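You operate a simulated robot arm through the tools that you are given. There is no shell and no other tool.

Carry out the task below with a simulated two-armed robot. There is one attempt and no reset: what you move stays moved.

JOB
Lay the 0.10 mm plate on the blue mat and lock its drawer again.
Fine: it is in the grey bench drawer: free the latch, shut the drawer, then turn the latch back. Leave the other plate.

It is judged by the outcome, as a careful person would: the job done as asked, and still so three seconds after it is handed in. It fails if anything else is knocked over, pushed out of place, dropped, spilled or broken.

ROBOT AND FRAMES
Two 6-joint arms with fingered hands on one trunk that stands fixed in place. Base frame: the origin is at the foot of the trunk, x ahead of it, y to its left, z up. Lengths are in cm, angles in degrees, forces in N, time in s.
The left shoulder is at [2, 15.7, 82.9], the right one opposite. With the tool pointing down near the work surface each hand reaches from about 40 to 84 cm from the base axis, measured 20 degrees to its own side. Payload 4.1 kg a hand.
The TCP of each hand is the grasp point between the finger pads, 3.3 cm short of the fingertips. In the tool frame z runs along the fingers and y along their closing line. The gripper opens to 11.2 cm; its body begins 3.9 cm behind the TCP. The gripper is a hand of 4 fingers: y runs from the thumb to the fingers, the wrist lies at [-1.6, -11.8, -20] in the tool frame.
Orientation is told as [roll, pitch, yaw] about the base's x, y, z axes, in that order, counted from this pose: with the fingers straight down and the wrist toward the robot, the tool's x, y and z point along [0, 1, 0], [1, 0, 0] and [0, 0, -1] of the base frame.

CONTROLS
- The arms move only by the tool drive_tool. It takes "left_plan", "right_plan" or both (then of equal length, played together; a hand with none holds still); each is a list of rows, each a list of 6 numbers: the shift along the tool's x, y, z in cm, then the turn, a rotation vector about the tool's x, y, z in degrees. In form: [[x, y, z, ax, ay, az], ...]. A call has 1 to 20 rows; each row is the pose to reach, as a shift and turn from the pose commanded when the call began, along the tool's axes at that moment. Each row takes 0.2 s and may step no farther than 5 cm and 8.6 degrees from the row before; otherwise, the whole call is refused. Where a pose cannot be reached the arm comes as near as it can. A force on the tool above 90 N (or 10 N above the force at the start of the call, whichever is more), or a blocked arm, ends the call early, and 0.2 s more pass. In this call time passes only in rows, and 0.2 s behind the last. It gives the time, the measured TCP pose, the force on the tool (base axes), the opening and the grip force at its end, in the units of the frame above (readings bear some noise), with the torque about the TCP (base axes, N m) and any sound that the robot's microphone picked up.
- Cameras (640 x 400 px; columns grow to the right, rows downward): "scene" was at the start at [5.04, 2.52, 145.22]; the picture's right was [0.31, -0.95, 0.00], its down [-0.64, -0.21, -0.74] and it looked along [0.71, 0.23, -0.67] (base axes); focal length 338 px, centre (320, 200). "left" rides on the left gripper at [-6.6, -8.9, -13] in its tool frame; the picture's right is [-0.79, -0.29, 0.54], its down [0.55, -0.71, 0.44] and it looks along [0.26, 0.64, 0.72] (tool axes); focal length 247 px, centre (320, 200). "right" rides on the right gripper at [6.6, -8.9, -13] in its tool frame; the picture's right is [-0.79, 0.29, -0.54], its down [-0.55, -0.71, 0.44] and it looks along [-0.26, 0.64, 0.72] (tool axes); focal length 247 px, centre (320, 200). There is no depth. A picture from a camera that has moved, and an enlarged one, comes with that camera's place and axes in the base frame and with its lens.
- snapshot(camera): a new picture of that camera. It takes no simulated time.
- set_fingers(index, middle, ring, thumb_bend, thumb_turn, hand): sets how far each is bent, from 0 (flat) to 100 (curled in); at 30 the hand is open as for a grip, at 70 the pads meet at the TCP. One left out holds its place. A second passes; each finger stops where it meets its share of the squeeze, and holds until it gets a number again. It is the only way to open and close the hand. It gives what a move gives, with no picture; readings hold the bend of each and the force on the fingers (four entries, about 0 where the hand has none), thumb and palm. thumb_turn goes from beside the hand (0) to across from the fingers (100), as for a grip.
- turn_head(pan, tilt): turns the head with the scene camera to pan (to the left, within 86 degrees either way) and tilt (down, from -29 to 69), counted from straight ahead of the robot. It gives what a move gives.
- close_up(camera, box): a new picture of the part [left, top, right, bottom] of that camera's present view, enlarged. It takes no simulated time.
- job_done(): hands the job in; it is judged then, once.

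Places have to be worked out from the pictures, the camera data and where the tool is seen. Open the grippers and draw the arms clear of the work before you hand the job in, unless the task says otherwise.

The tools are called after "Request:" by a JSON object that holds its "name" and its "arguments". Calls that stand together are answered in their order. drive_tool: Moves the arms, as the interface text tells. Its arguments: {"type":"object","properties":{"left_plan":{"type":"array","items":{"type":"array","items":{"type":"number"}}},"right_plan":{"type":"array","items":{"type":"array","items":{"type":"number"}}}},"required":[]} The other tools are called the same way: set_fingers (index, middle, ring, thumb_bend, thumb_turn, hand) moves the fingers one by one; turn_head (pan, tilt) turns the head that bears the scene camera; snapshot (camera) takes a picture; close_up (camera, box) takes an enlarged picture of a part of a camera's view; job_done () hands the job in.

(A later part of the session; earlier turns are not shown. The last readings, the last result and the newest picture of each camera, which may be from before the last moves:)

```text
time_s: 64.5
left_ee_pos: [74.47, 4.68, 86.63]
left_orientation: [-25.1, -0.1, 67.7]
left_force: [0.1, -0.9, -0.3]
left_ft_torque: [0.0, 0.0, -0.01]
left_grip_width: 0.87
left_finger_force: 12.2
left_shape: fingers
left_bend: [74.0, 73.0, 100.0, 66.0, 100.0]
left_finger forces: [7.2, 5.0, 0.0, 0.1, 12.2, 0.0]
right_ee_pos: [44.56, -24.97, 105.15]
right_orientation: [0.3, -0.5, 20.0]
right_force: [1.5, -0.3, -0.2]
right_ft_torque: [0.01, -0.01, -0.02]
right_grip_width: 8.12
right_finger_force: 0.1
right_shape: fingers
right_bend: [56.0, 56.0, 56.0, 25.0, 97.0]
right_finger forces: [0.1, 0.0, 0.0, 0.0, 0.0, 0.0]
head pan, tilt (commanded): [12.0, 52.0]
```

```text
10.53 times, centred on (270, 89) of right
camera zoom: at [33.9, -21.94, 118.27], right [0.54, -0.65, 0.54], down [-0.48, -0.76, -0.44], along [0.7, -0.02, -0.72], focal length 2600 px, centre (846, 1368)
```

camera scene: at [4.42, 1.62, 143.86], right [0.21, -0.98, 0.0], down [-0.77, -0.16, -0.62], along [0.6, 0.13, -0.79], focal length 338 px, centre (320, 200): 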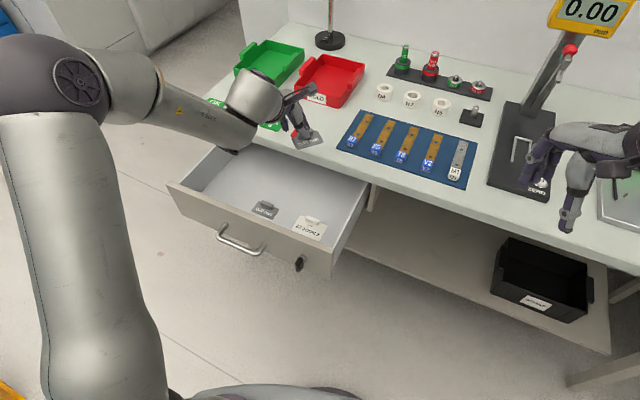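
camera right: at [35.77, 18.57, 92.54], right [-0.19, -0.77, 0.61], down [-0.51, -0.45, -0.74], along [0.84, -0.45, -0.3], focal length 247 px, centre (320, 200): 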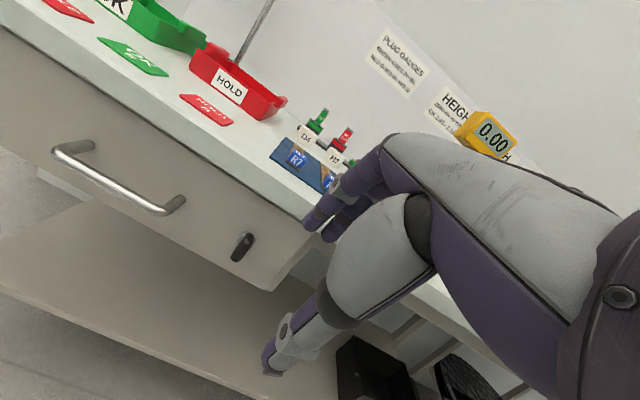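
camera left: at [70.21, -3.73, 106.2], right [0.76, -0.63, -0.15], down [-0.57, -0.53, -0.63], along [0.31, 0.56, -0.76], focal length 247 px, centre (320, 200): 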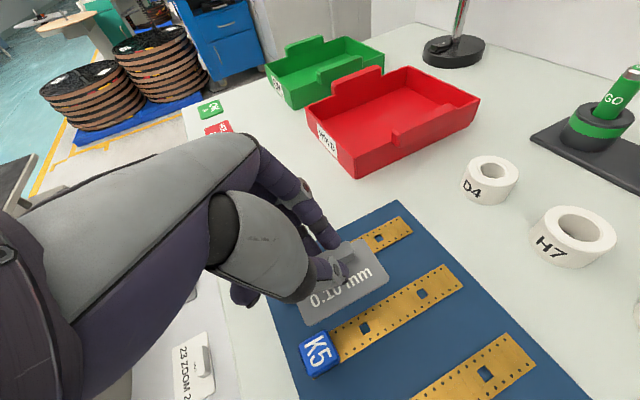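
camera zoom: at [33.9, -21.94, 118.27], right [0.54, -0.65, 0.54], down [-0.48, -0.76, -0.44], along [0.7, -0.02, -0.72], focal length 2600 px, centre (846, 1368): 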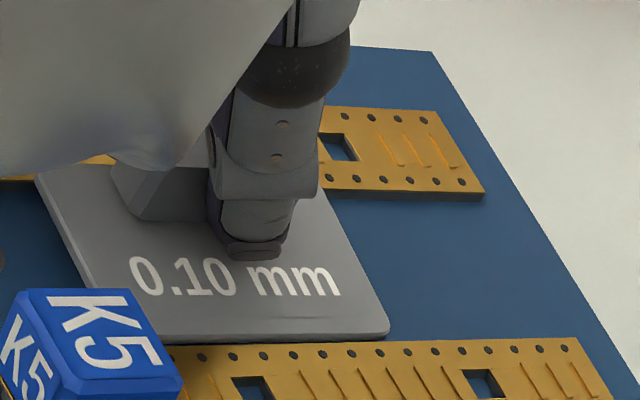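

There's clearance on both sides and no contact yet. I'll continue lowering in small steps.

Request:
{"name": "drive_tool", "arguments": {"left_plan": [[0.042, 0, 0.09, 0, 0, 0], [0.085, 0, 0.18, 0, 0, 0]]}}

Request:
{"name": "close_up", "arguments": {"camera": "left", "box": [310, 290, 380, 334]}}

Request:
{"name": "close_up", "arguments": {"camera": "left", "box": [330, 220, 400, 264]}}

Request:
{"name": "close_up", "arguments": {"camera": "right", "box": [240, 80, 290, 111]}}

```text
time_s: 65.2
left_ee_pos: [74.56, 4.7, 86.52]
left_orientation: [-25.1, -0.1, 67.6]
left_force: [-1.0, -0.1, 0.2]
left_ft_torque: [-0.01, -0.01, 0.02]
left_grip_width: 0.88
left_finger_force: 12.3
left_shape: fingers
left_bend: [74.0, 73.0, 100.0, 66.0, 100.0]
left_finger forces: [7.3, 5.0, 0.0, 0.0, 12.2, 0.0]
right_ee_pos: [44.58, -25.0, 105.1]
right_orientation: [0.2, -0.5, 20.0]
right_force: [0.0, 0.6, -0.5]
right_ft_torque: [-0.01, 0.0, -0.03]
right_grip_width: 8.13
right_finger_force: 0.0
right_shape: fingers
right_bend: [56.0, 56.0, 56.0, 25.0, 97.0]
right_finger forces: [0.0, 0.0, 0.0, 0.1, 0.0, 0.0]
head pan, tilt (commanded): [12.0, 52.0]
```

```text
9.09 times, centred on (345, 312) of left
camera zoom: at [71.64, -3.68, 101.12], right [0.77, -0.62, -0.15], down [-0.56, -0.54, -0.63], along [0.31, 0.57, -0.76], focal length 2245 px, centre (93, -818)
```

zoom: 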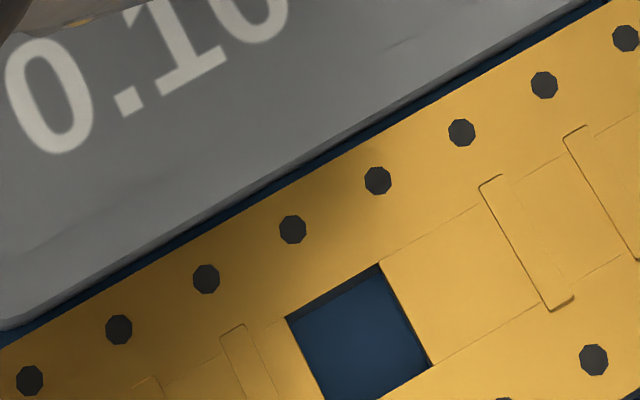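

```text
9.09 times, centred on (365, 242) of left
camera zoom: at [71.64, -3.68, 101.12], right [0.77, -0.62, -0.15], down [-0.56, -0.54, -0.63], along [0.31, 0.57, -0.76], focal length 2245 px, centre (-89, -182)
```

zoom: 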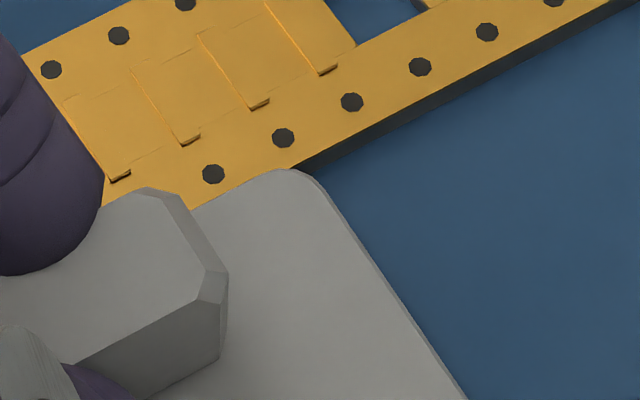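

```text
12.80 times, centred on (265, 96) of right
camera zoom: at [33.9, -21.93, 118.27], right [0.54, -0.65, 0.54], down [-0.48, -0.76, -0.44], along [0.7, -0.02, -0.72], focal length 3161 px, centre (1024, 1538)
```

zoom: 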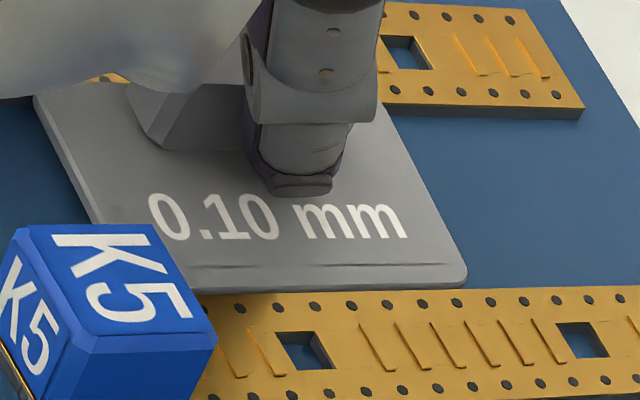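

There's still no contact at z=86.5 and both side margins look fine. I'll lower a bit more.

Request:
{"name": "drive_tool", "arguments": {"left_plan": [[0.042, 0, 0.09, 0, 0, 0], [0.085, 0, 0.18, 0, 0, 0]]}}

Request:
{"name": "close_up", "arguments": {"camera": "right", "box": [240, 80, 290, 111]}}

Request:
{"name": "close_up", "arguments": {"camera": "left", "box": [330, 220, 400, 264]}}

```text
time_s: 65.8
left_ee_pos: [74.68, 4.68, 86.28]
left_orientation: [-25.1, 0.0, 67.6]
left_force: [-0.8, 1.1, 2.0]
left_ft_torque: [-0.02, -0.02, -0.01]
left_grip_width: 0.87
left_finger_force: 13.3
left_shape: fingers
left_bend: [74.0, 73.0, 100.0, 67.0, 100.0]
left_finger forces: [8.3, 5.1, 0.1, 0.1, 12.6, 0.0]
right_ee_pos: [44.56, -24.94, 105.23]
right_orientation: [0.2, -0.4, 20.0]
right_force: [0.1, 0.5, 0.2]
right_ft_torque: [0.04, 0.01, 0.0]
right_grip_width: 8.13
right_finger_force: 0.0
right_shape: fingers
right_bend: [56.0, 56.0, 56.0, 25.0, 97.0]
right_finger forces: [0.0, 0.1, 0.1, 0.0, 0.0, 0.0]
head pan, tilt (commanded): [12.0, 52.0]
```

```text
12.80 times, centred on (265, 96) of right
camera zoom: at [33.9, -21.93, 118.27], right [0.54, -0.65, 0.54], down [-0.48, -0.76, -0.44], along [0.7, -0.02, -0.72], focal length 3161 px, centre (1024, 1538)
```

zoom: 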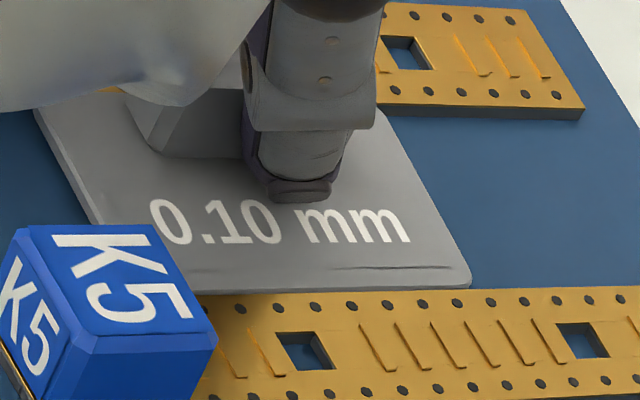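

```text
9.09 times, centred on (365, 242) of left
camera zoom: at [71.71, -3.68, 100.95], right [0.77, -0.62, -0.15], down [-0.56, -0.54, -0.63], along [0.31, 0.57, -0.76], focal length 2245 px, centre (-89, -182)
```

zoom: 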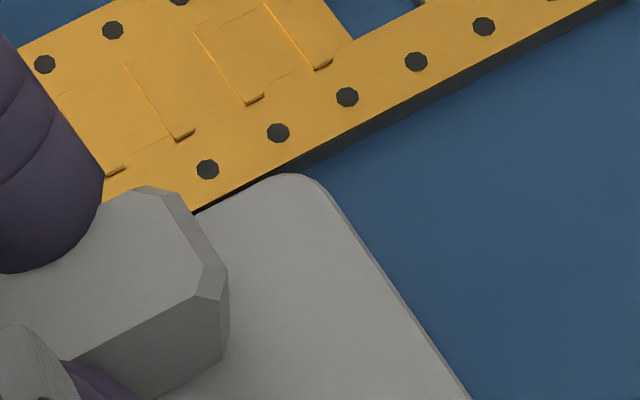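

A light 2 N contact has appeared, and R7's edge is fully visible beside the plate. I'll check the K5 side before letting go.

Request:
{"name": "close_up", "arguments": {"camera": "left", "box": [300, 290, 370, 334]}}

Request:
{"name": "close_up", "arguments": {"camera": "left", "box": [340, 255, 410, 299]}}

```text
9.09 times, centred on (335, 312) of left
camera zoom: at [71.71, -3.68, 100.95], right [0.77, -0.62, -0.15], down [-0.56, -0.54, -0.63], along [0.31, 0.57, -0.76], focal length 2245 px, centre (184, -818)
```

zoom: 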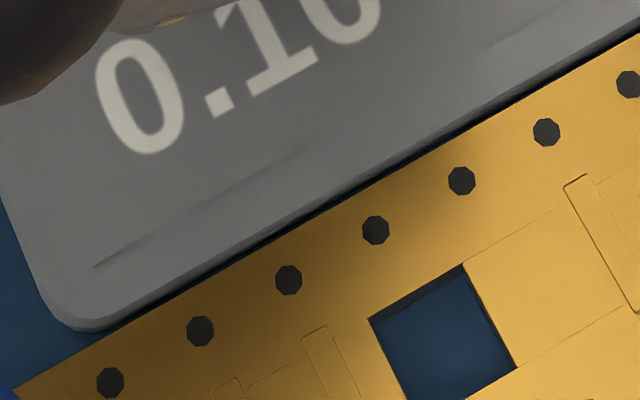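

```text
9.09 times, centred on (375, 277) of left
camera zoom: at [71.71, -3.68, 100.95], right [0.77, -0.62, -0.15], down [-0.56, -0.54, -0.63], along [0.31, 0.57, -0.76], focal length 2245 px, centre (-180, -500)
```

zoom: 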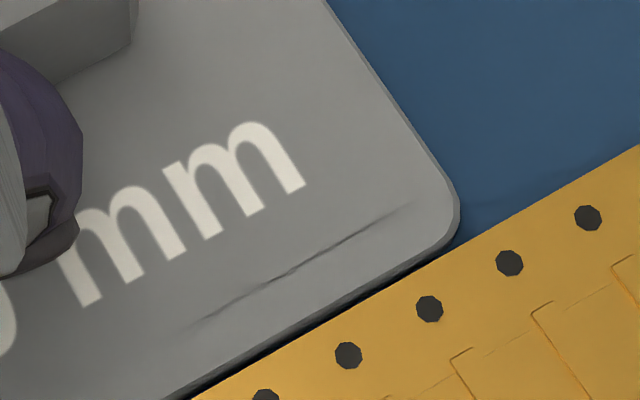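

Both strap edges run clear beside the plate, and the plate is just touching down. I'll release by opening the thumb and slightly relaxing the fingers.

Request:
{"name": "set_fingers", "arguments": {"hand": "left", "index": 70, "middle": 70, "thumb_bend": 54}}

Request:
{"name": "close_up", "arguments": {"camera": "left", "box": [280, 200, 420, 330]}}

Request:
{"name": "close_up", "arguments": {"camera": "right", "box": [230, 70, 310, 120]}}

```text
time_s: 66.8
left_ee_pos: [74.68, 4.69, 86.41]
left_orientation: [-25.1, 0.0, 67.5]
left_force: [0.6, 1.5, 4.9]
left_ft_torque: [0.05, -0.03, 0.0]
left_grip_width: 2.44
left_finger_force: 2.6
left_shape: fingers
left_bend: [70.0, 71.0, 100.0, 54.0, 100.0]
left_finger forces: [0.1, 5.1, 0.0, 0.0, 0.2, 0.0]
right_ee_pos: [44.46, -25.1, 105.15]
right_orientation: [0.2, -0.4, 20.1]
right_force: [-0.1, -0.4, 0.3]
right_ft_torque: [0.0, 0.0, 0.01]
right_grip_width: 8.12
right_finger_force: 0.1
right_shape: fingers
right_bend: [56.0, 56.0, 56.0, 25.0, 97.0]
right_finger forces: [0.0, 0.0, 0.0, 0.0, 0.0, 0.0]
head pan, tilt (commanded): [12.0, 52.0]
```

```text
3.08 times, centred on (350, 265) of left
camera zoom: at [71.71, -3.68, 100.97], right [0.77, -0.62, -0.15], down [-0.56, -0.54, -0.63], along [0.31, 0.57, -0.76], focal length 760 px, centre (228, 0)
```

zoom: 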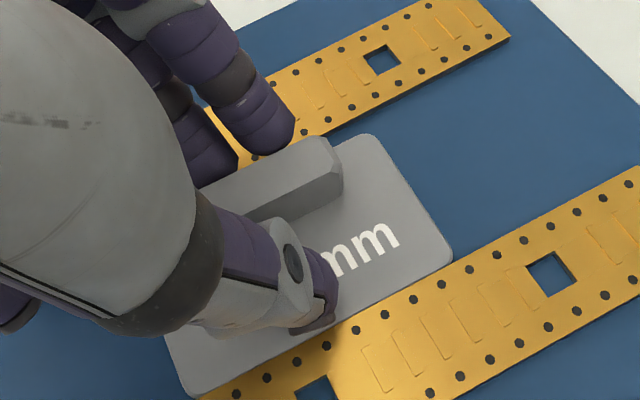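

```text
8.00 times, centred on (270, 95) of right
camera zoom: at [33.89, -21.93, 118.27], right [0.54, -0.65, 0.54], down [-0.48, -0.76, -0.44], along [0.7, -0.02, -0.72], focal length 1976 px, centre (720, 1040)
```

zoom: 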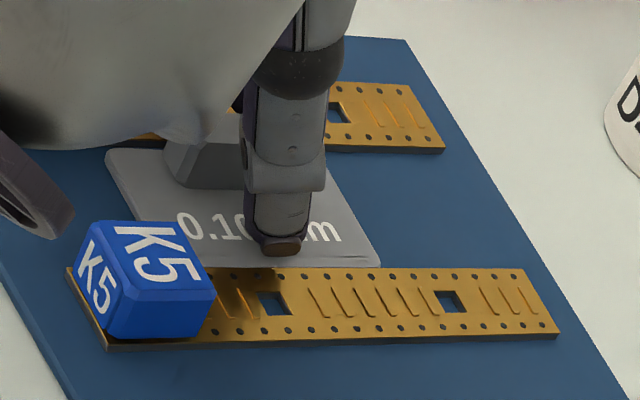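

The plate is down and released, but the K5 strap's far end seems to have been nudged a few millimetres as the thumb let go first. I'll lift the hand straight up carefully before assessing.

Request:
{"name": "drive_tool", "arguments": {"left_plan": [[-0.21, 0, -0.45, 0, 0, 0], [-0.42, 0, -0.91, 0, 0, 0], [-0.85, 0, -1.81, 0, 0, 0], [-1.7, 0, -3.62, 0, 0, 0], [-3.0, 0, -6.4, 0, 0, 0]]}}

Request:
{"name": "snapshot", "arguments": {"camera": "left"}}

Request:
{"name": "close_up", "arguments": {"camera": "right", "box": [200, 50, 360, 150]}}

```text
time_s: 68.0
left_ee_pos: [74.74, 4.62, 93.4]
left_orientation: [-25.0, -0.1, 67.6]
left_force: [1.0, 0.6, -0.4]
left_ft_torque: [0.01, -0.03, -0.01]
left_grip_width: 2.42
left_finger_force: 0.0
left_shape: fingers
left_bend: [70.0, 70.0, 100.0, 54.0, 100.0]
left_finger forces: [0.0, 0.0, 0.0, 0.0, 0.0, 0.1]
right_ee_pos: [44.53, -24.97, 105.17]
right_orientation: [0.1, -0.4, 20.0]
right_force: [0.9, 1.0, 1.1]
right_ft_torque: [-0.03, 0.0, -0.04]
right_grip_width: 8.13
right_finger_force: 0.1
right_shape: fingers
right_bend: [56.0, 56.0, 56.0, 25.0, 97.0]
right_finger forces: [0.0, 0.0, 0.0, 0.0, 0.0, 0.0]
head pan, tilt (commanded): [12.0, 52.0]
```

```text
taken
camera left: at [71.77, -3.69, 108.03], right [0.77, -0.62, -0.15], down [-0.56, -0.54, -0.63], along [0.31, 0.57, -0.76], focal length 247 px, centre (320, 200)
```

left: 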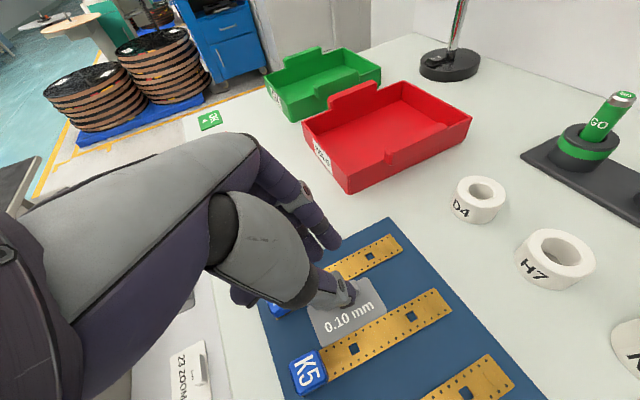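

```text
4.00 times, centred on (280, 100) of right
camera zoom: at [33.91, -21.93, 118.26], right [0.54, -0.65, 0.54], down [-0.48, -0.76, -0.44], along [0.7, -0.02, -0.72], focal length 988 px, centre (480, 600)
```

zoom: 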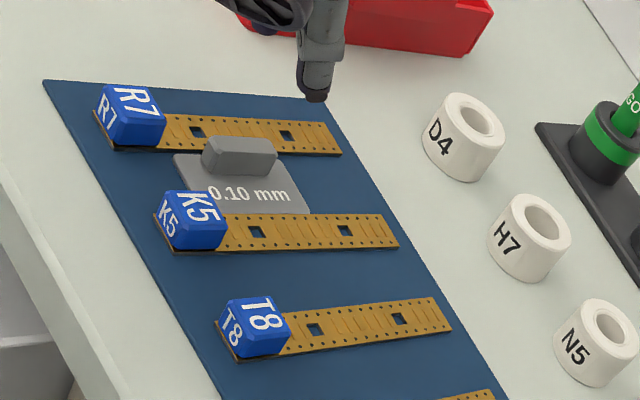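

The plate lies between R7 and K5. I'll swing the left arm back off the mat so I can see it clearly, going up and back first.

Request:
{"name": "close_up", "arguments": {"camera": "right", "box": [230, 70, 310, 120]}}

Request:
{"name": "close_up", "arguments": {"camera": "left", "box": [280, 220, 480, 400]}}

```text
8.00 times, centred on (270, 95) of right
camera zoom: at [33.91, -21.93, 118.26], right [0.54, -0.65, 0.54], down [-0.48, -0.76, -0.44], along [0.7, -0.02, -0.72], focal length 1976 px, centre (720, 1040)
```

zoom: 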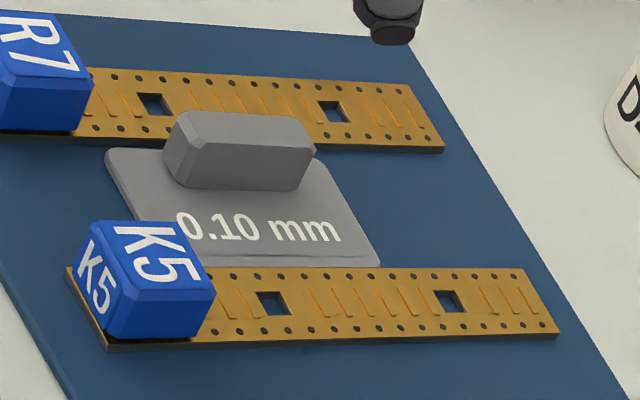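

```text
2.22 times, centred on (380, 310) of left
camera zoom: at [71.77, -3.69, 108.03], right [0.77, -0.62, -0.15], down [-0.56, -0.54, -0.63], along [0.31, 0.57, -0.76], focal length 549 px, centre (187, -44)
```

zoom: 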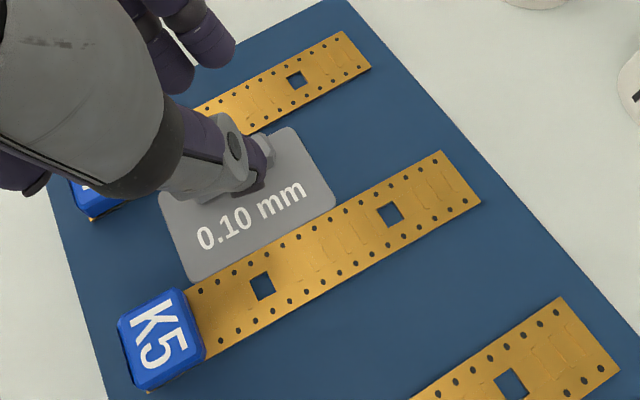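

The plate lies flat on the mat between R7 and K5; K5's far end moved only a few millimetres and R7 not at all. I'll retract the left arm along the same path, rotating back.

Request:
{"name": "drive_tool", "arguments": {"left_plan": [[2.2, 1.6, -2.4, 3.38, 0, 7.25], [4.9, 3.4, -3.9, 6.76, 0, 14.5], [7.7, 5.3, -5.4, 10.1, 0, 21.75], [10.4, 7.2, -6.9, 13.5, 0, 29.0], [13.1, 9.0, -8.3, 16.9, 0, 36.25]]}}

Request:
{"name": "drive_tool", "arguments": {"left_plan": [[2.72, -1.0, -1.92, 3.44, 0, 7.36], [5.44, -2.0, -3.84, 6.88, 0, 14.7], [8.16, -3.0, -5.76, 10.3, 0, 22.1], [10.88, -4.0, -7.68, 13.8, 0, 29.4], [13.6, -5.0, -9.6, 17.2, 0, 36.8]]}}

Request:
{"name": "snapshot", "arguments": {"camera": "scene"}}

Request:
{"name": "close_up", "arguments": {"camera": "scene", "box": [320, 80, 500, 200]}}

```text
time_s: 69.2
left_ee_pos: [63.65, 18.8, 95.38]
left_orientation: [-25.0, 0.0, 27.4]
left_force: [0.6, -0.2, -0.7]
left_ft_torque: [0.04, 0.01, 0.02]
left_grip_width: 2.44
left_finger_force: 0.0
left_shape: fingers
left_bend: [70.0, 70.0, 100.0, 54.0, 100.0]
left_finger forces: [0.1, 0.1, 0.0, 0.0, 0.1, 0.0]
right_ee_pos: [44.57, -25.01, 105.19]
right_orientation: [0.2, -0.4, 20.0]
right_force: [0.5, -1.5, -0.2]
right_ft_torque: [0.08, 0.02, -0.01]
right_grip_width: 8.12
right_finger_force: 0.1
right_shape: fingers
right_bend: [56.0, 56.0, 56.0, 25.0, 97.0]
right_finger forces: [0.1, 0.0, 0.0, 0.0, 0.1, 0.0]
head pan, tilt (commanded): [12.0, 52.0]
```

```text
time_s: 70.3
left_ee_pos: [51.61, 31.14, 98.23]
left_orientation: [-25.0, 0.0, -13.2]
left_force: [1.0, 0.4, 0.1]
left_ft_torque: [0.04, 0.02, 0.0]
left_grip_width: 2.42
left_finger_force: 0.0
left_shape: fingers
left_bend: [70.0, 70.0, 100.0, 54.0, 100.0]
left_finger forces: [0.0, 0.0, 0.1, 0.0, 0.0, 0.0]
left hand out of reach, approached as far as the arm can: row 2
right_ee_pos: [44.55, -25.09, 105.23]
right_orientation: [0.2, -0.4, 20.0]
right_force: [0.1, 0.0, -0.8]
right_ft_torque: [-0.02, 0.02, -0.03]
right_grip_width: 8.15
right_finger_force: 0.1
right_shape: fingers
right_bend: [56.0, 56.0, 56.0, 25.0, 97.0]
right_finger forces: [0.1, 0.1, 0.0, 0.0, 0.0, 0.1]
head pan, tilt (commanded): [12.0, 52.0]
```

```text
taken
camera scene: at [4.45, 1.49, 143.86], right [0.21, -0.98, 0.0], down [-0.77, -0.16, -0.62], along [0.6, 0.13, -0.79], focal length 338 px, centre (320, 200)
```

scene: 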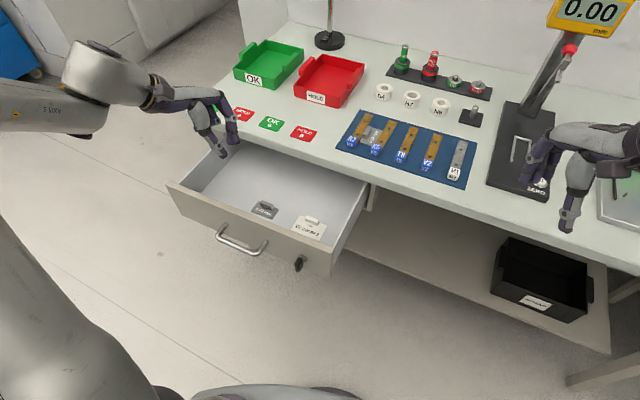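

```text
3.33 times, centred on (410, 140) of scene
camera zoom: at [4.45, 1.49, 143.86], right [0.21, -0.98, 0.0], down [-0.77, -0.16, -0.62], along [0.6, 0.13, -0.79], focal length 1128 px, centre (20, 400)
```

zoom: 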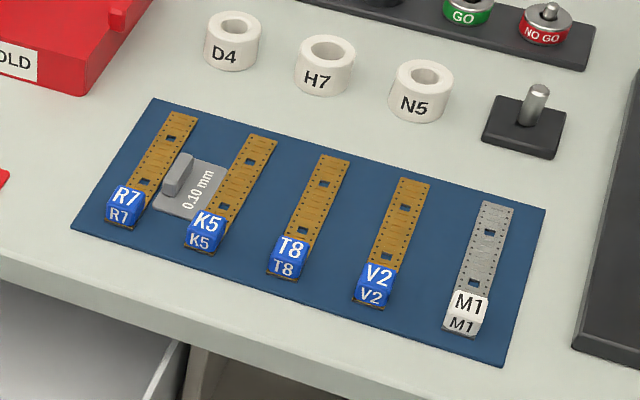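

The plate rests squarely on the mat and everything else looks in place. Next I'll close the hand into a fist and bring it in front of the open drawer's handle, pointing down.

Request:
{"name": "set_fingers", "arguments": {"hand": "left", "index": 78, "middle": 78, "ring": 78, "thumb_bend": 70}}

Request:
{"name": "drive_tool", "arguments": {"left_plan": [[0.16, -3.67, 2.18, 0, 6.25, 0], [0.33, -7.35, 4.37, 0, 12.5, 0], [0.5, -11.0, 6.55, 0, 18.75, 0], [0.66, -14.7, 8.74, 0, 25, 0]]}}

Request:
{"name": "snapshot", "arguments": {"camera": "scene"}}

Request:
{"name": "snapshot", "arguments": {"camera": "left"}}

```text
time_s: 71.3
left_ee_pos: [51.69, 31.18, 98.2]
left_orientation: [-25.1, 0.1, -13.0]
left_force: [-0.2, 0.2, 0.2]
left_ft_torque: [0.0, 0.01, -0.01]
left_grip_width: 0.0
left_finger_force: 0.2
left_shape: fingers
left_bend: [78.0, 78.0, 78.0, 67.0, 100.0]
left_finger forces: [0.1, 0.1, 0.1, 0.0, 0.1, 0.1]
right_ee_pos: [44.52, -24.99, 105.19]
right_orientation: [0.3, -0.5, 20.0]
right_force: [-0.4, -0.2, 0.1]
right_ft_torque: [0.0, -0.01, 0.03]
right_grip_width: 8.16
right_finger_force: 0.1
right_shape: fingers
right_bend: [56.0, 56.0, 56.0, 25.0, 97.0]
right_finger forces: [0.0, 0.1, 0.0, 0.0, 0.0, 0.0]
head pan, tilt (commanded): [12.0, 52.0]
```

```text
time_s: 72.3
left_ee_pos: [40.17, 32.36, 92.03]
left_orientation: [-3.8, -0.6, -12.5]
left_force: [0.4, 0.8, -0.7]
left_ft_torque: [-0.01, 0.02, 0.04]
left_grip_width: 0.0
left_finger_force: 0.0
left_shape: fingers
left_bend: [78.0, 78.0, 78.0, 67.0, 100.0]
left_finger forces: [0.0, 0.1, 0.1, 0.0, 0.0, 0.1]
left hand out of reach, approached as far as the arm can: row 4
right_ee_pos: [44.43, -24.95, 105.29]
right_orientation: [0.2, -0.5, 20.0]
right_force: [1.3, -0.2, 0.0]
right_ft_torque: [0.0, 0.03, -0.02]
right_grip_width: 8.13
right_finger_force: 0.1
right_shape: fingers
right_bend: [56.0, 56.0, 56.0, 25.0, 97.0]
right_finger forces: [0.0, 0.1, 0.0, 0.0, 0.0, 0.0]
head pan, tilt (commanded): [12.0, 52.0]
```

```text
taken
camera scene: at [4.45, 1.51, 143.86], right [0.21, -0.98, 0.0], down [-0.77, -0.16, -0.62], along [0.6, 0.13, -0.79], focal length 338 px, centre (320, 200)
```

scene: 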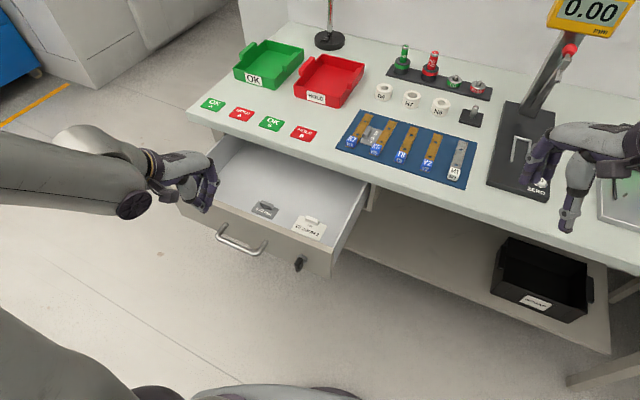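

```text
taken
camera left: at [30.17, 28.68, 105.38], right [-0.45, -0.75, -0.49], down [-0.58, 0.66, -0.48], along [0.68, 0.07, -0.73], focal length 247 px, centre (320, 200)
```

left: 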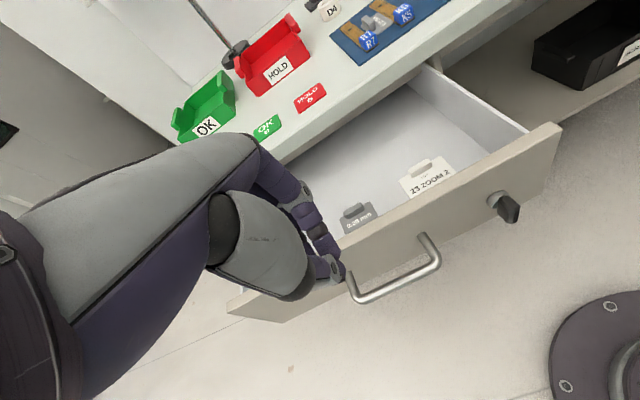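

The arm can't get far enough back to push the bar from in front, so I'll instead straddle the front panel from above, thumb outside and fingers inside, and walk the drawer in. First I'll open the hand and move above the panel.

Request:
{"name": "set_fingers", "arguments": {"hand": "left", "index": 50, "middle": 50, "ring": 50, "thumb_bend": 42}}

Request:
{"name": "drive_tool", "arguments": {"left_plan": [[1.7, 3.7, 0, 0, 0, 0], [3.5, 7.4, 0, 0, 0, 0], [5.2, 11.0, 0, 0, 0, 0]]}}

Request:
{"name": "snapshot", "arguments": {"camera": "left"}}

Request:
{"name": "close_up", "arguments": {"camera": "scene", "box": [150, 100, 350, 260]}}

```text
time_s: 73.3
left_ee_pos: [40.33, 32.36, 92.1]
left_orientation: [-3.8, -0.8, -12.2]
left_force: [0.6, 0.3, -0.4]
left_ft_torque: [0.04, -0.03, 0.02]
left_grip_width: 6.8
left_finger_force: 0.1
left_shape: fingers
left_bend: [50.0, 50.0, 50.0, 42.0, 99.0]
left_finger forces: [0.1, 0.0, 0.1, 0.0, 0.0, 0.0]
right_ee_pos: [44.51, -25.07, 105.2]
right_orientation: [0.2, -0.5, 20.1]
right_force: [0.0, 0.5, 0.8]
right_ft_torque: [0.05, 0.01, -0.02]
right_grip_width: 8.13
right_finger_force: 0.0
right_shape: fingers
right_bend: [56.0, 56.0, 56.0, 25.0, 97.0]
right_finger forces: [0.0, 0.1, 0.1, 0.0, 0.0, 0.1]
head pan, tilt (commanded): [12.0, 52.0]
```

```text
time_s: 74.2
left_ee_pos: [52.2, 34.77, 91.97]
left_orientation: [-3.8, -0.8, -12.0]
left_force: [-1.3, -0.4, 0.1]
left_ft_torque: [0.05, -0.02, 0.0]
left_grip_width: 6.81
left_finger_force: 0.0
left_shape: fingers
left_bend: [50.0, 50.0, 50.0, 42.0, 99.0]
left_finger forces: [0.0, 0.0, 0.0, 0.1, 0.0, 0.0]
right_ee_pos: [44.44, -25.05, 105.15]
right_orientation: [0.2, -0.4, 20.0]
right_force: [0.8, -0.4, -0.5]
right_ft_torque: [0.03, -0.04, -0.03]
right_grip_width: 8.13
right_finger_force: 0.2
right_shape: fingers
right_bend: [56.0, 56.0, 56.0, 25.0, 97.0]
right_finger forces: [0.1, 0.0, 0.0, 0.1, 0.0, 0.0]
head pan, tilt (commanded): [12.0, 52.0]
```

```text
taken
camera left: at [42.07, 31.19, 105.3], right [-0.45, -0.75, -0.49], down [-0.58, 0.66, -0.48], along [0.68, 0.07, -0.73], focal length 247 px, centre (320, 200)
```

left: 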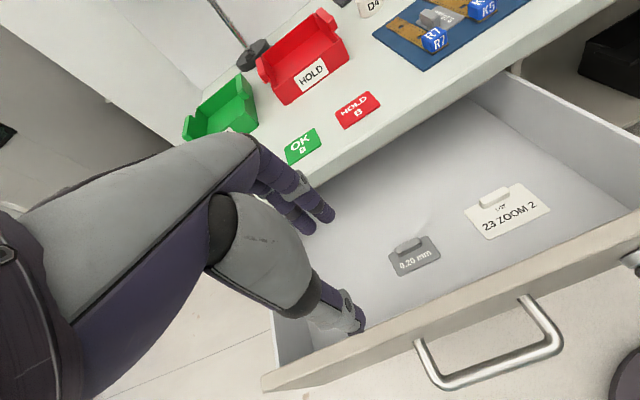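

```text
2.50 times, centred on (250, 180) of scene
camera zoom: at [4.39, 1.5, 143.86], right [0.21, -0.98, 0.0], down [-0.77, -0.16, -0.62], along [0.6, 0.13, -0.79], focal length 846 px, centre (495, 250)
```

zoom: 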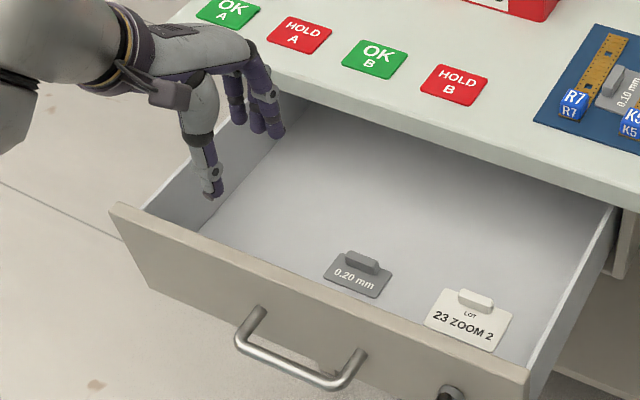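

The hand is over the drawer at p≈43; the panel top is at p≈39. I'll centre over the panel and lower so the thumb is outside and the fingers inside it.

Request:
{"name": "drive_tool", "arguments": {"left_plan": [[0, -3.45, 0, 0, 0, 0], [0.23, -3.45, 3.5, 0, 1, 0], [0.46, -3.45, 7.0, 0, 2, 0], [0.7, -3.45, 10.5, 0, 3, 0]]}}

Request:
{"name": "snapshot", "arguments": {"camera": "left"}}

Request:
{"name": "close_up", "arguments": {"camera": "scene", "box": [150, 100, 350, 260]}}

```text
time_s: 75.2
left_ee_pos: [48.95, 35.6, 81.41]
left_orientation: [-0.7, -0.7, -12.2]
left_force: [-0.2, -0.5, -0.5]
left_ft_torque: [0.03, -0.04, 0.03]
left_grip_width: 6.86
left_finger_force: 0.1
left_shape: fingers
left_bend: [50.0, 50.0, 50.0, 42.0, 99.0]
left_finger forces: [0.1, 0.0, 0.1, 0.0, 0.0, 0.0]
right_ee_pos: [44.45, -25.01, 105.05]
right_orientation: [0.2, -0.4, 20.0]
right_force: [0.6, 0.7, 0.3]
right_ft_torque: [0.02, -0.02, -0.01]
right_grip_width: 8.14
right_finger_force: 0.2
right_shape: fingers
right_bend: [56.0, 56.0, 56.0, 25.0, 97.0]
right_finger forces: [0.0, 0.1, 0.0, 0.0, 0.1, 0.0]
head pan, tilt (commanded): [12.0, 52.0]
```

```text
taken
camera left: at [38.76, 31.36, 94.31], right [-0.44, -0.72, -0.53], down [-0.57, 0.68, -0.45], along [0.69, 0.1, -0.72], focal length 247 px, centre (320, 200)
```

left: 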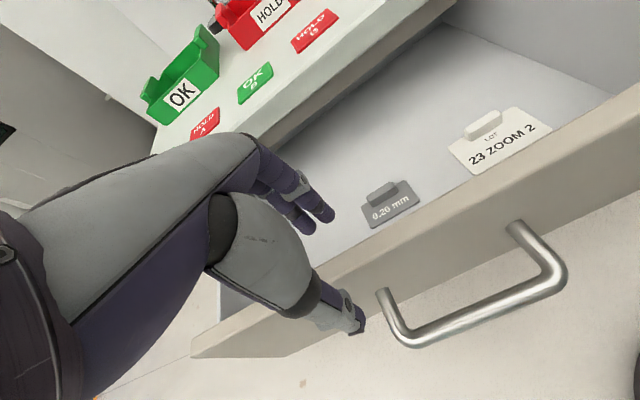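

```text
2.50 times, centred on (250, 180) of scene
camera zoom: at [4.41, 1.51, 143.86], right [0.21, -0.98, 0.0], down [-0.77, -0.16, -0.62], along [0.6, 0.13, -0.79], focal length 846 px, centre (495, 250)
```

zoom: 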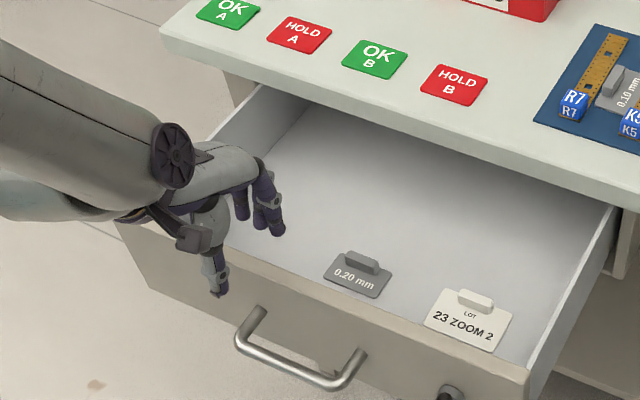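

The thumb is in front of the panel and the fingers are inside. I'll lower 3 cm more and then draw the hand forward so the thumb pushes the drawer in smoothly.

Request:
{"name": "drive_tool", "arguments": {"left_plan": [[0, 0, 1.5, 0, 0, 0], [0, 0, 3.0, 0, 0, 0], [0, 1.0, 3.0, 0, 0, 0], [0, 2.2, 3.0, 0, 0, 0], [0, 3.6, 3.0, 0, 0, 0], [0, 5.2, 3.0, 0, 0, 0], [0, 6.8, 3.0, 0, 0, 0], [0, 8.4, 3.0, 0, 0, 0], [0, 10.0, 3.0, 0, 0, 0], [0, 11.4, 3.0, 0, 0, 0], [0, 12.4, 3.0, 0, 0, 0]]}}

Request:
{"name": "snapshot", "arguments": {"camera": "scene"}}

Request:
{"name": "snapshot", "arguments": {"camera": "left"}}

```text
time_s: 77.5
left_ee_pos: [59.07, 33.61, 79.74]
left_orientation: [-1.9, -0.6, -12.8]
left_force: [-0.1, -0.5, 0.6]
left_ft_torque: [0.01, 0.02, -0.02]
left_grip_width: 6.86
left_finger_force: 0.2
left_shape: fingers
left_bend: [50.0, 50.0, 50.0, 42.0, 99.0]
left_finger forces: [0.0, 0.1, 0.0, 0.0, 0.0, 0.1]
left hand out of reach, approached as far as the arm can: row 8, 9, 10, 11
right_ee_pos: [44.53, -25.02, 105.23]
right_orientation: [0.2, -0.3, 20.1]
right_force: [-0.2, -1.0, 0.0]
right_ft_torque: [0.0, -0.01, -0.01]
right_grip_width: 8.17
right_finger_force: 0.1
right_shape: fingers
right_bend: [56.0, 56.0, 56.0, 25.0, 97.0]
right_finger forces: [0.1, 0.0, 0.0, 0.1, 0.0, 0.1]
head pan, tilt (commanded): [12.0, 52.0]
```

```text
taken
camera scene: at [4.42, 1.51, 143.86], right [0.21, -0.98, 0.0], down [-0.77, -0.16, -0.62], along [0.6, 0.13, -0.79], focal length 338 px, centre (320, 200)
```

scene: 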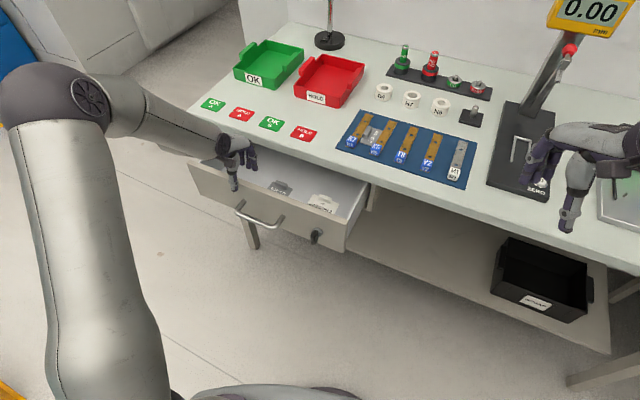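

```text
taken
camera left: at [48.9, 29.66, 92.94], right [-0.45, -0.73, -0.51], down [-0.57, 0.68, -0.46], along [0.69, 0.08, -0.72], focal length 247 px, centre (320, 200)
```

left: 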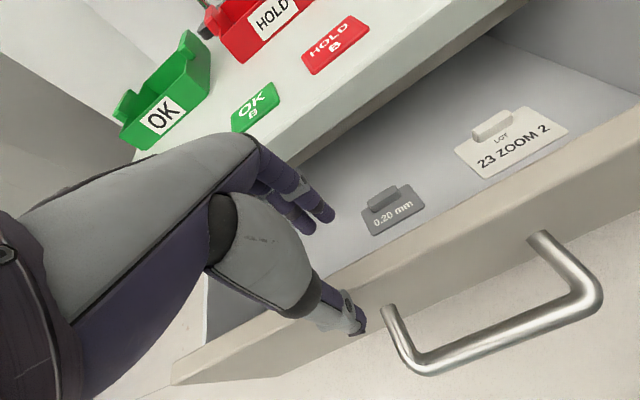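

The drawer has come in about 8–9 cm (panel now at p≈47) and nothing in it has slid. I'll lift off, back away in front of the panel, and then push from the front with the fingertips as I know fits under the overhang.

Request:
{"name": "drive_tool", "arguments": {"left_plan": [[0, 0, -4, 0, 0, 0], [0, 0, -8, 0, 0, 0], [0, -4, -9, 0, 0, 0], [-2.5, -8, -9, 0, 0, 0], [-5.5, -11.5, -9, 0, 0, 0]]}}

Request:
{"name": "snapshot", "arguments": {"camera": "scene"}}

```text
time_s: 78.8
left_ee_pos: [53.75, 34.34, 88.61]
left_orientation: [-0.9, -0.7, -12.1]
left_force: [0.0, -0.5, -0.5]
left_ft_torque: [-0.05, 0.03, -0.03]
left_grip_width: 6.87
left_finger_force: 0.2
left_shape: fingers
left_bend: [50.0, 50.0, 50.0, 42.0, 99.0]
left_finger forces: [0.0, 0.0, 0.0, 0.0, 0.0, 0.1]
left hand out of reach, approached as far as the arm can: row 1, 4, 5
right_ee_pos: [44.5, -25.04, 105.25]
right_orientation: [0.2, -0.4, 20.0]
right_force: [0.0, -1.1, 0.7]
right_ft_torque: [-0.04, 0.0, 0.01]
right_grip_width: 8.15
right_finger_force: 0.1
right_shape: fingers
right_bend: [56.0, 56.0, 56.0, 25.0, 97.0]
right_finger forces: [0.0, 0.0, 0.1, 0.0, 0.0, 0.0]
head pan, tilt (commanded): [12.0, 52.0]
```

```text
taken
camera scene: at [4.43, 1.52, 143.86], right [0.21, -0.98, 0.0], down [-0.77, -0.16, -0.62], along [0.6, 0.13, -0.79], focal length 338 px, centre (320, 200)
```

scene: 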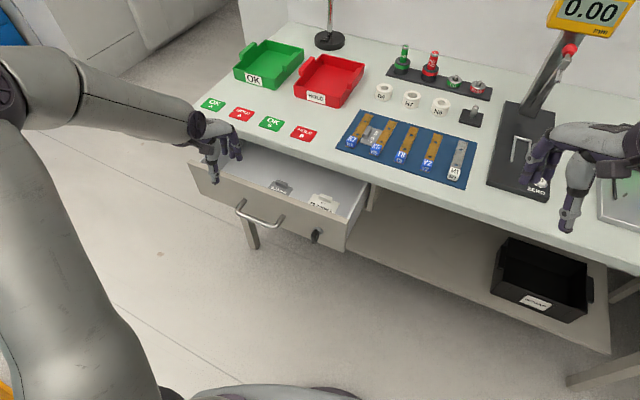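

The arm is at a limit of its current elbow configuration. I'll go up to a neutral pose above the drawer first and then approach the front from there.

Request:
{"name": "drive_tool", "arguments": {"left_plan": [[-2.0, -0.5, -3.0, 0, 0, 0], [-4.0, -1.0, -6.0, 0, 0, 0], [-6.0, -1.6, -9.0, 0, 0, 0], [-7.9, -2.1, -11.4, 0, 0, 0]]}}

Request:
{"name": "drive_tool", "arguments": {"left_plan": [[0, -1.5, 0.5, -6, 0, 0], [0.5, -3.0, 1.0, -12, 0, 0], [1.0, -4.5, 1.5, -18, 0, 0]]}}

Request:
{"name": "snapshot", "arguments": {"camera": "scene"}}

```text
time_s: 79.8
left_ee_pos: [50.26, 27.11, 100.18]
left_orientation: [-0.9, -0.7, -12.2]
left_force: [0.4, -0.1, 0.3]
left_ft_torque: [0.0, 0.04, 0.0]
left_grip_width: 6.9
left_finger_force: 0.1
left_shape: fingers
left_bend: [50.0, 50.0, 50.0, 42.0, 99.0]
left_finger forces: [0.0, 0.0, 0.0, 0.0, 0.0, 0.0]
right_ee_pos: [44.55, -25.01, 105.16]
right_orientation: [0.2, -0.3, 20.0]
right_force: [-0.6, 0.9, -0.5]
right_ft_torque: [-0.05, 0.02, 0.01]
right_grip_width: 8.11
right_finger_force: 0.0
right_shape: fingers
right_bend: [56.0, 56.0, 56.0, 25.0, 97.0]
right_finger forces: [0.0, 0.0, 0.0, 0.1, 0.0, 0.1]
head pan, tilt (commanded): [12.0, 52.0]
```

```text
time_s: 80.5
left_ee_pos: [46.23, 29.22, 98.66]
left_orientation: [-0.8, -18.9, -11.9]
left_force: [0.1, -0.1, 0.2]
left_ft_torque: [0.0, -0.03, -0.03]
left_grip_width: 6.9
left_finger_force: 0.1
left_shape: fingers
left_bend: [50.0, 50.0, 50.0, 42.0, 99.0]
left_finger forces: [0.1, 0.0, 0.0, 0.0, 0.0, 0.0]
left hand out of reach, approached as far as the arm can: row 1, 2
right_ee_pos: [44.53, -25.05, 105.13]
right_orientation: [0.3, -0.5, 20.0]
right_force: [-0.1, -0.6, -0.1]
right_ft_torque: [-0.01, 0.0, -0.01]
right_grip_width: 8.14
right_finger_force: 0.2
right_shape: fingers
right_bend: [56.0, 56.0, 56.0, 25.0, 97.0]
right_finger forces: [0.1, 0.0, 0.1, 0.0, 0.0, 0.0]
head pan, tilt (commanded): [12.0, 52.0]
```

```text
taken
camera scene: at [4.43, 1.52, 143.86], right [0.21, -0.98, 0.0], down [-0.77, -0.16, -0.62], along [0.6, 0.13, -0.79], focal length 338 px, centre (320, 200)
```

scene: 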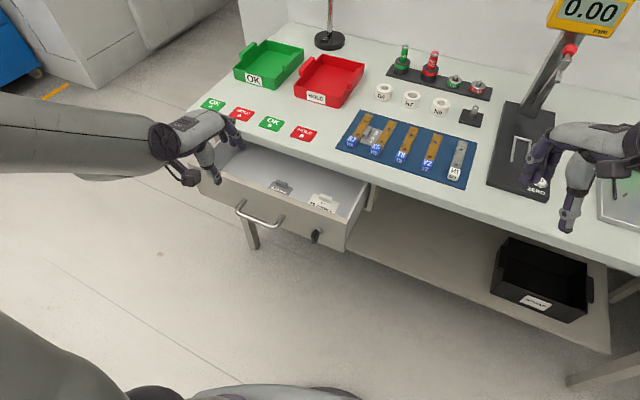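

The arm is back in the good configuration at (46.2, 29.2, 98.7). I'll lower straight down in front of the drawer panel, above the handle bar's height.

Request:
{"name": "drive_tool", "arguments": {"left_plan": [[0, -1.3, 3.7, 0, 0, 0], [0, -2.6, 7.4, 0, 0, 0], [0, -3.9, 11.1, 0, 0, 0], [0, -5.2, 14.8, 0, 0, 0], [0, -6.3, 18.2, 0, 0, 0], [0, -7.35, 21.5, 0, 0, 0]]}}

Request:
{"name": "snapshot", "arguments": {"camera": "left"}}

Request:
{"name": "close_up", "arguments": {"camera": "scene", "box": [180, 140, 360, 260]}}

```text
time_s: 82.0
left_ee_pos: [46.08, 28.79, 75.91]
left_orientation: [-0.9, -18.7, -11.8]
left_force: [-0.6, -0.4, 0.1]
left_ft_torque: [0.04, 0.03, 0.0]
left_grip_width: 6.88
left_finger_force: 0.1
left_shape: fingers
left_bend: [50.0, 50.0, 50.0, 42.0, 99.0]
left_finger forces: [0.1, 0.0, 0.1, 0.0, 0.0, 0.0]
right_ee_pos: [44.6, -24.97, 105.31]
right_orientation: [0.2, -0.4, 20.0]
right_force: [0.3, 0.7, -0.7]
right_ft_torque: [0.02, -0.02, -0.02]
right_grip_width: 8.13
right_finger_force: 0.1
right_shape: fingers
right_bend: [56.0, 56.0, 56.0, 25.0, 97.0]
right_finger forces: [0.0, 0.0, 0.0, 0.0, 0.0, 0.0]
head pan, tilt (commanded): [12.0, 52.0]
```

```text
taken
camera left: at [32.4, 25.13, 85.43], right [-0.26, -0.76, -0.59], down [-0.41, 0.64, -0.65], along [0.88, 0.07, -0.48], focal length 247 px, centre (320, 200)
```

left: 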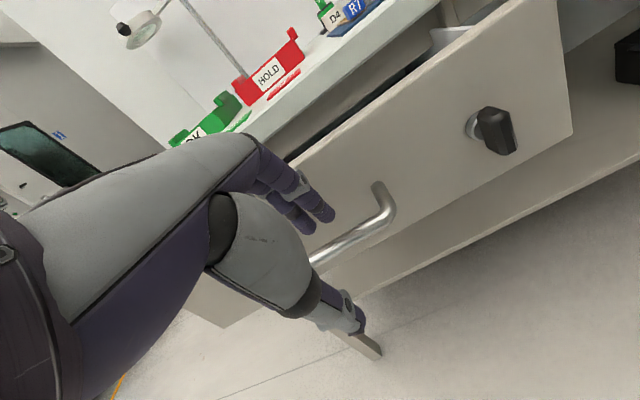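

```text
3.33 times, centred on (270, 200) of scene
camera zoom: at [4.41, 1.5, 143.86], right [0.21, -0.98, 0.0], down [-0.77, -0.16, -0.62], along [0.6, 0.13, -0.79], focal length 1128 px, centre (487, 200)
```

zoom: 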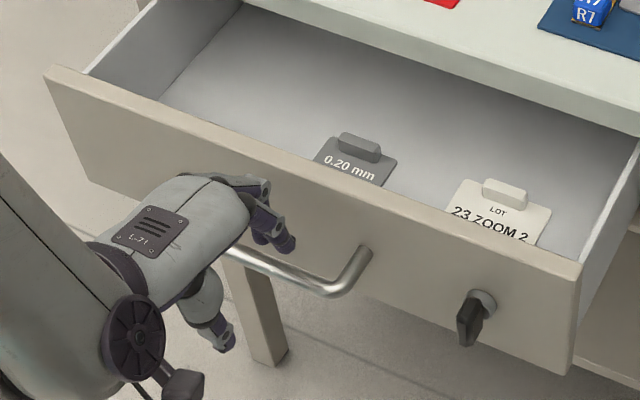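

The hand is in front of the panel above the bar. I'll push forward slowly, tilting toward -38° as it goes under the overhang.

Request:
{"name": "drive_tool", "arguments": {"left_plan": [[0, 1.36, 0.67, -1.7, 0, 0], [0, 2.71, 1.34, -3.3, 0, 0], [0, 4.07, 2.0, -5, 0, 0], [0, 5.43, 2.69, -6.7, 0, 0], [0, 6.78, 3.36, -8.3, 0, 0], [0, 8.14, 4.03, -10, 0, 0]]}}

Request:
{"name": "close_up", "arguments": {"camera": "scene", "box": [180, 140, 360, 260]}}

Request:
{"name": "snapshot", "arguments": {"camera": "left"}}

```text
time_s: 83.3
left_ee_pos: [54.75, 26.83, 74.78]
left_orientation: [-0.9, -28.9, -11.7]
left_force: [-0.8, -0.1, -0.5]
left_ft_torque: [0.03, 0.0, 0.0]
left_grip_width: 6.74
left_finger_force: 0.5
left_shape: fingers
left_bend: [51.0, 50.0, 50.0, 42.0, 99.0]
left_finger forces: [0.5, 0.3, 0.0, 0.1, 0.0, 0.0]
right_ee_pos: [44.6, -25.07, 105.25]
right_orientation: [0.2, -0.3, 20.0]
right_force: [0.8, 0.5, 0.1]
right_ft_torque: [0.02, -0.01, 0.0]
right_grip_width: 8.14
right_finger_force: 0.0
right_shape: fingers
right_bend: [56.0, 56.0, 56.0, 25.0, 97.0]
right_finger forces: [0.0, 0.0, 0.0, 0.0, 0.0, 0.0]
head pan, tilt (commanded): [12.0, 52.0]
```

```text
3.33 times, centred on (270, 200) of scene
camera zoom: at [4.43, 1.52, 143.86], right [0.21, -0.98, 0.0], down [-0.77, -0.16, -0.62], along [0.6, 0.13, -0.79], focal length 1128 px, centre (487, 200)
```

zoom: 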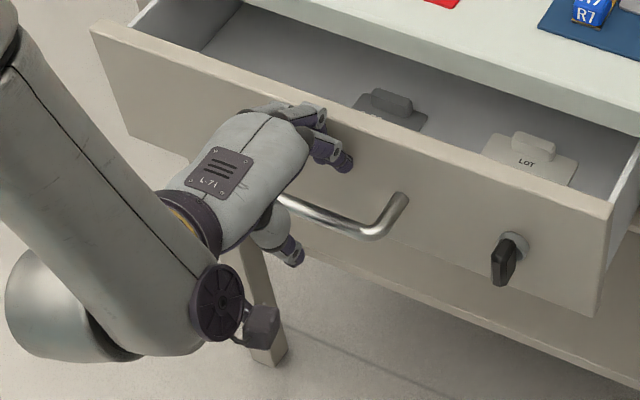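

```text
taken
camera left: at [39.65, 23.47, 82.01], right [-0.16, -0.79, -0.6], down [-0.29, 0.62, -0.73], along [0.94, 0.06, -0.32], focal length 247 px, centre (320, 200)
```

left: 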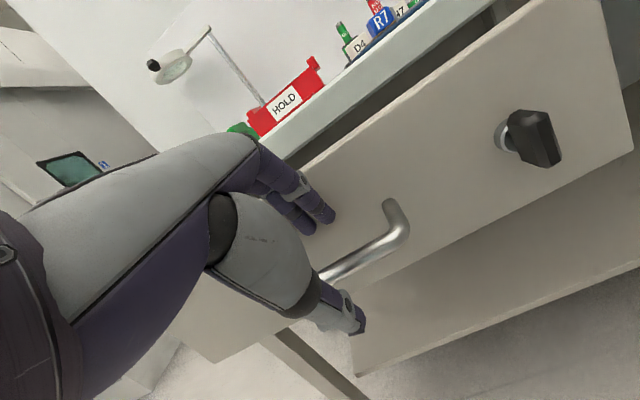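

The drawer slides in with almost no force. I'll continue to the closed position and watch for the stop.

Request:
{"name": "drive_tool", "arguments": {"left_plan": [[0, 1.2, 0.93, -1.5, 0, 0], [0, 2.4, 1.87, -3, 0, 0], [0, 3.6, 2.8, -4.6, 0, 0], [0, 4.8, 3.73, -6.2, 0, 0], [0, 6.0, 4.67, -7.7, 0, 0], [0, 7.03, 5.48, -9, 0, 0]]}}

Request:
{"name": "close_up", "arguments": {"camera": "scene", "box": [220, 120, 400, 240]}}

Request:
{"name": "snapshot", "arguments": {"camera": "left"}}

```text
time_s: 84.8
left_ee_pos: [63.25, 24.92, 73.18]
left_orientation: [-1.1, -37.8, -11.5]
left_force: [-5.6, 1.2, -1.3]
left_ft_torque: [-0.02, -0.21, 0.03]
left_grip_width: 6.82
left_finger_force: 2.6
left_shape: fingers
left_bend: [50.0, 51.0, 50.0, 42.0, 99.0]
left_finger forces: [0.7, 4.7, 0.0, 0.1, 0.1, 0.0]
right_ee_pos: [44.55, -25.0, 105.25]
right_orientation: [0.2, -0.5, 20.0]
right_force: [0.3, 0.0, -0.3]
right_ft_torque: [0.03, -0.03, -0.02]
right_grip_width: 8.12
right_finger_force: 0.1
right_shape: fingers
right_bend: [56.0, 56.0, 56.0, 25.0, 97.0]
right_finger forces: [0.1, 0.1, 0.0, 0.0, 0.0, 0.1]
head pan, tilt (commanded): [12.0, 52.0]
```

```text
3.33 times, centred on (310, 180) of scene
camera zoom: at [4.42, 1.52, 143.86], right [0.21, -0.98, 0.0], down [-0.77, -0.16, -0.62], along [0.6, 0.13, -0.79], focal length 1128 px, centre (353, 267)
```

zoom: 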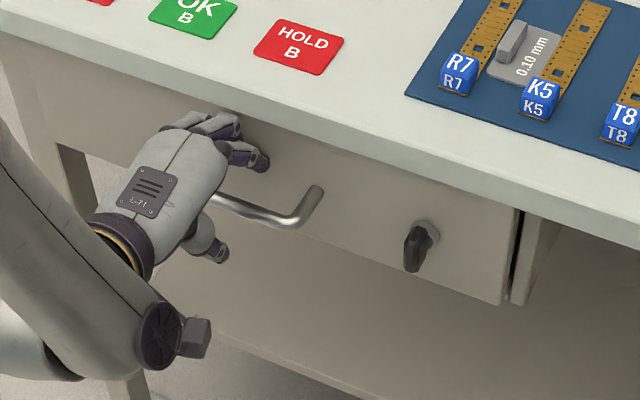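

```text
taken
camera left: at [47.24, 21.8, 78.25], right [-0.07, -0.81, -0.59], down [-0.18, 0.59, -0.79], along [0.98, 0.05, -0.18], focal length 247 px, centre (320, 200)
```

left: 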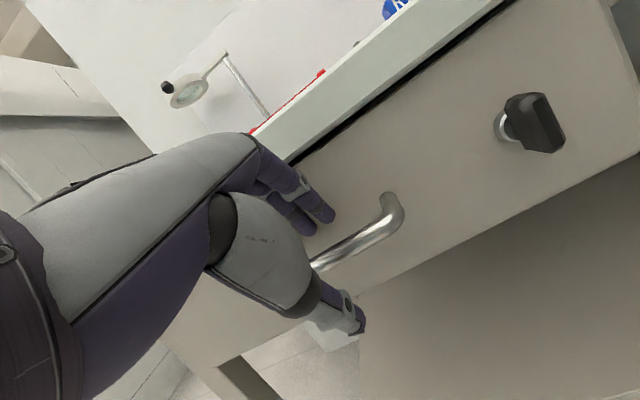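

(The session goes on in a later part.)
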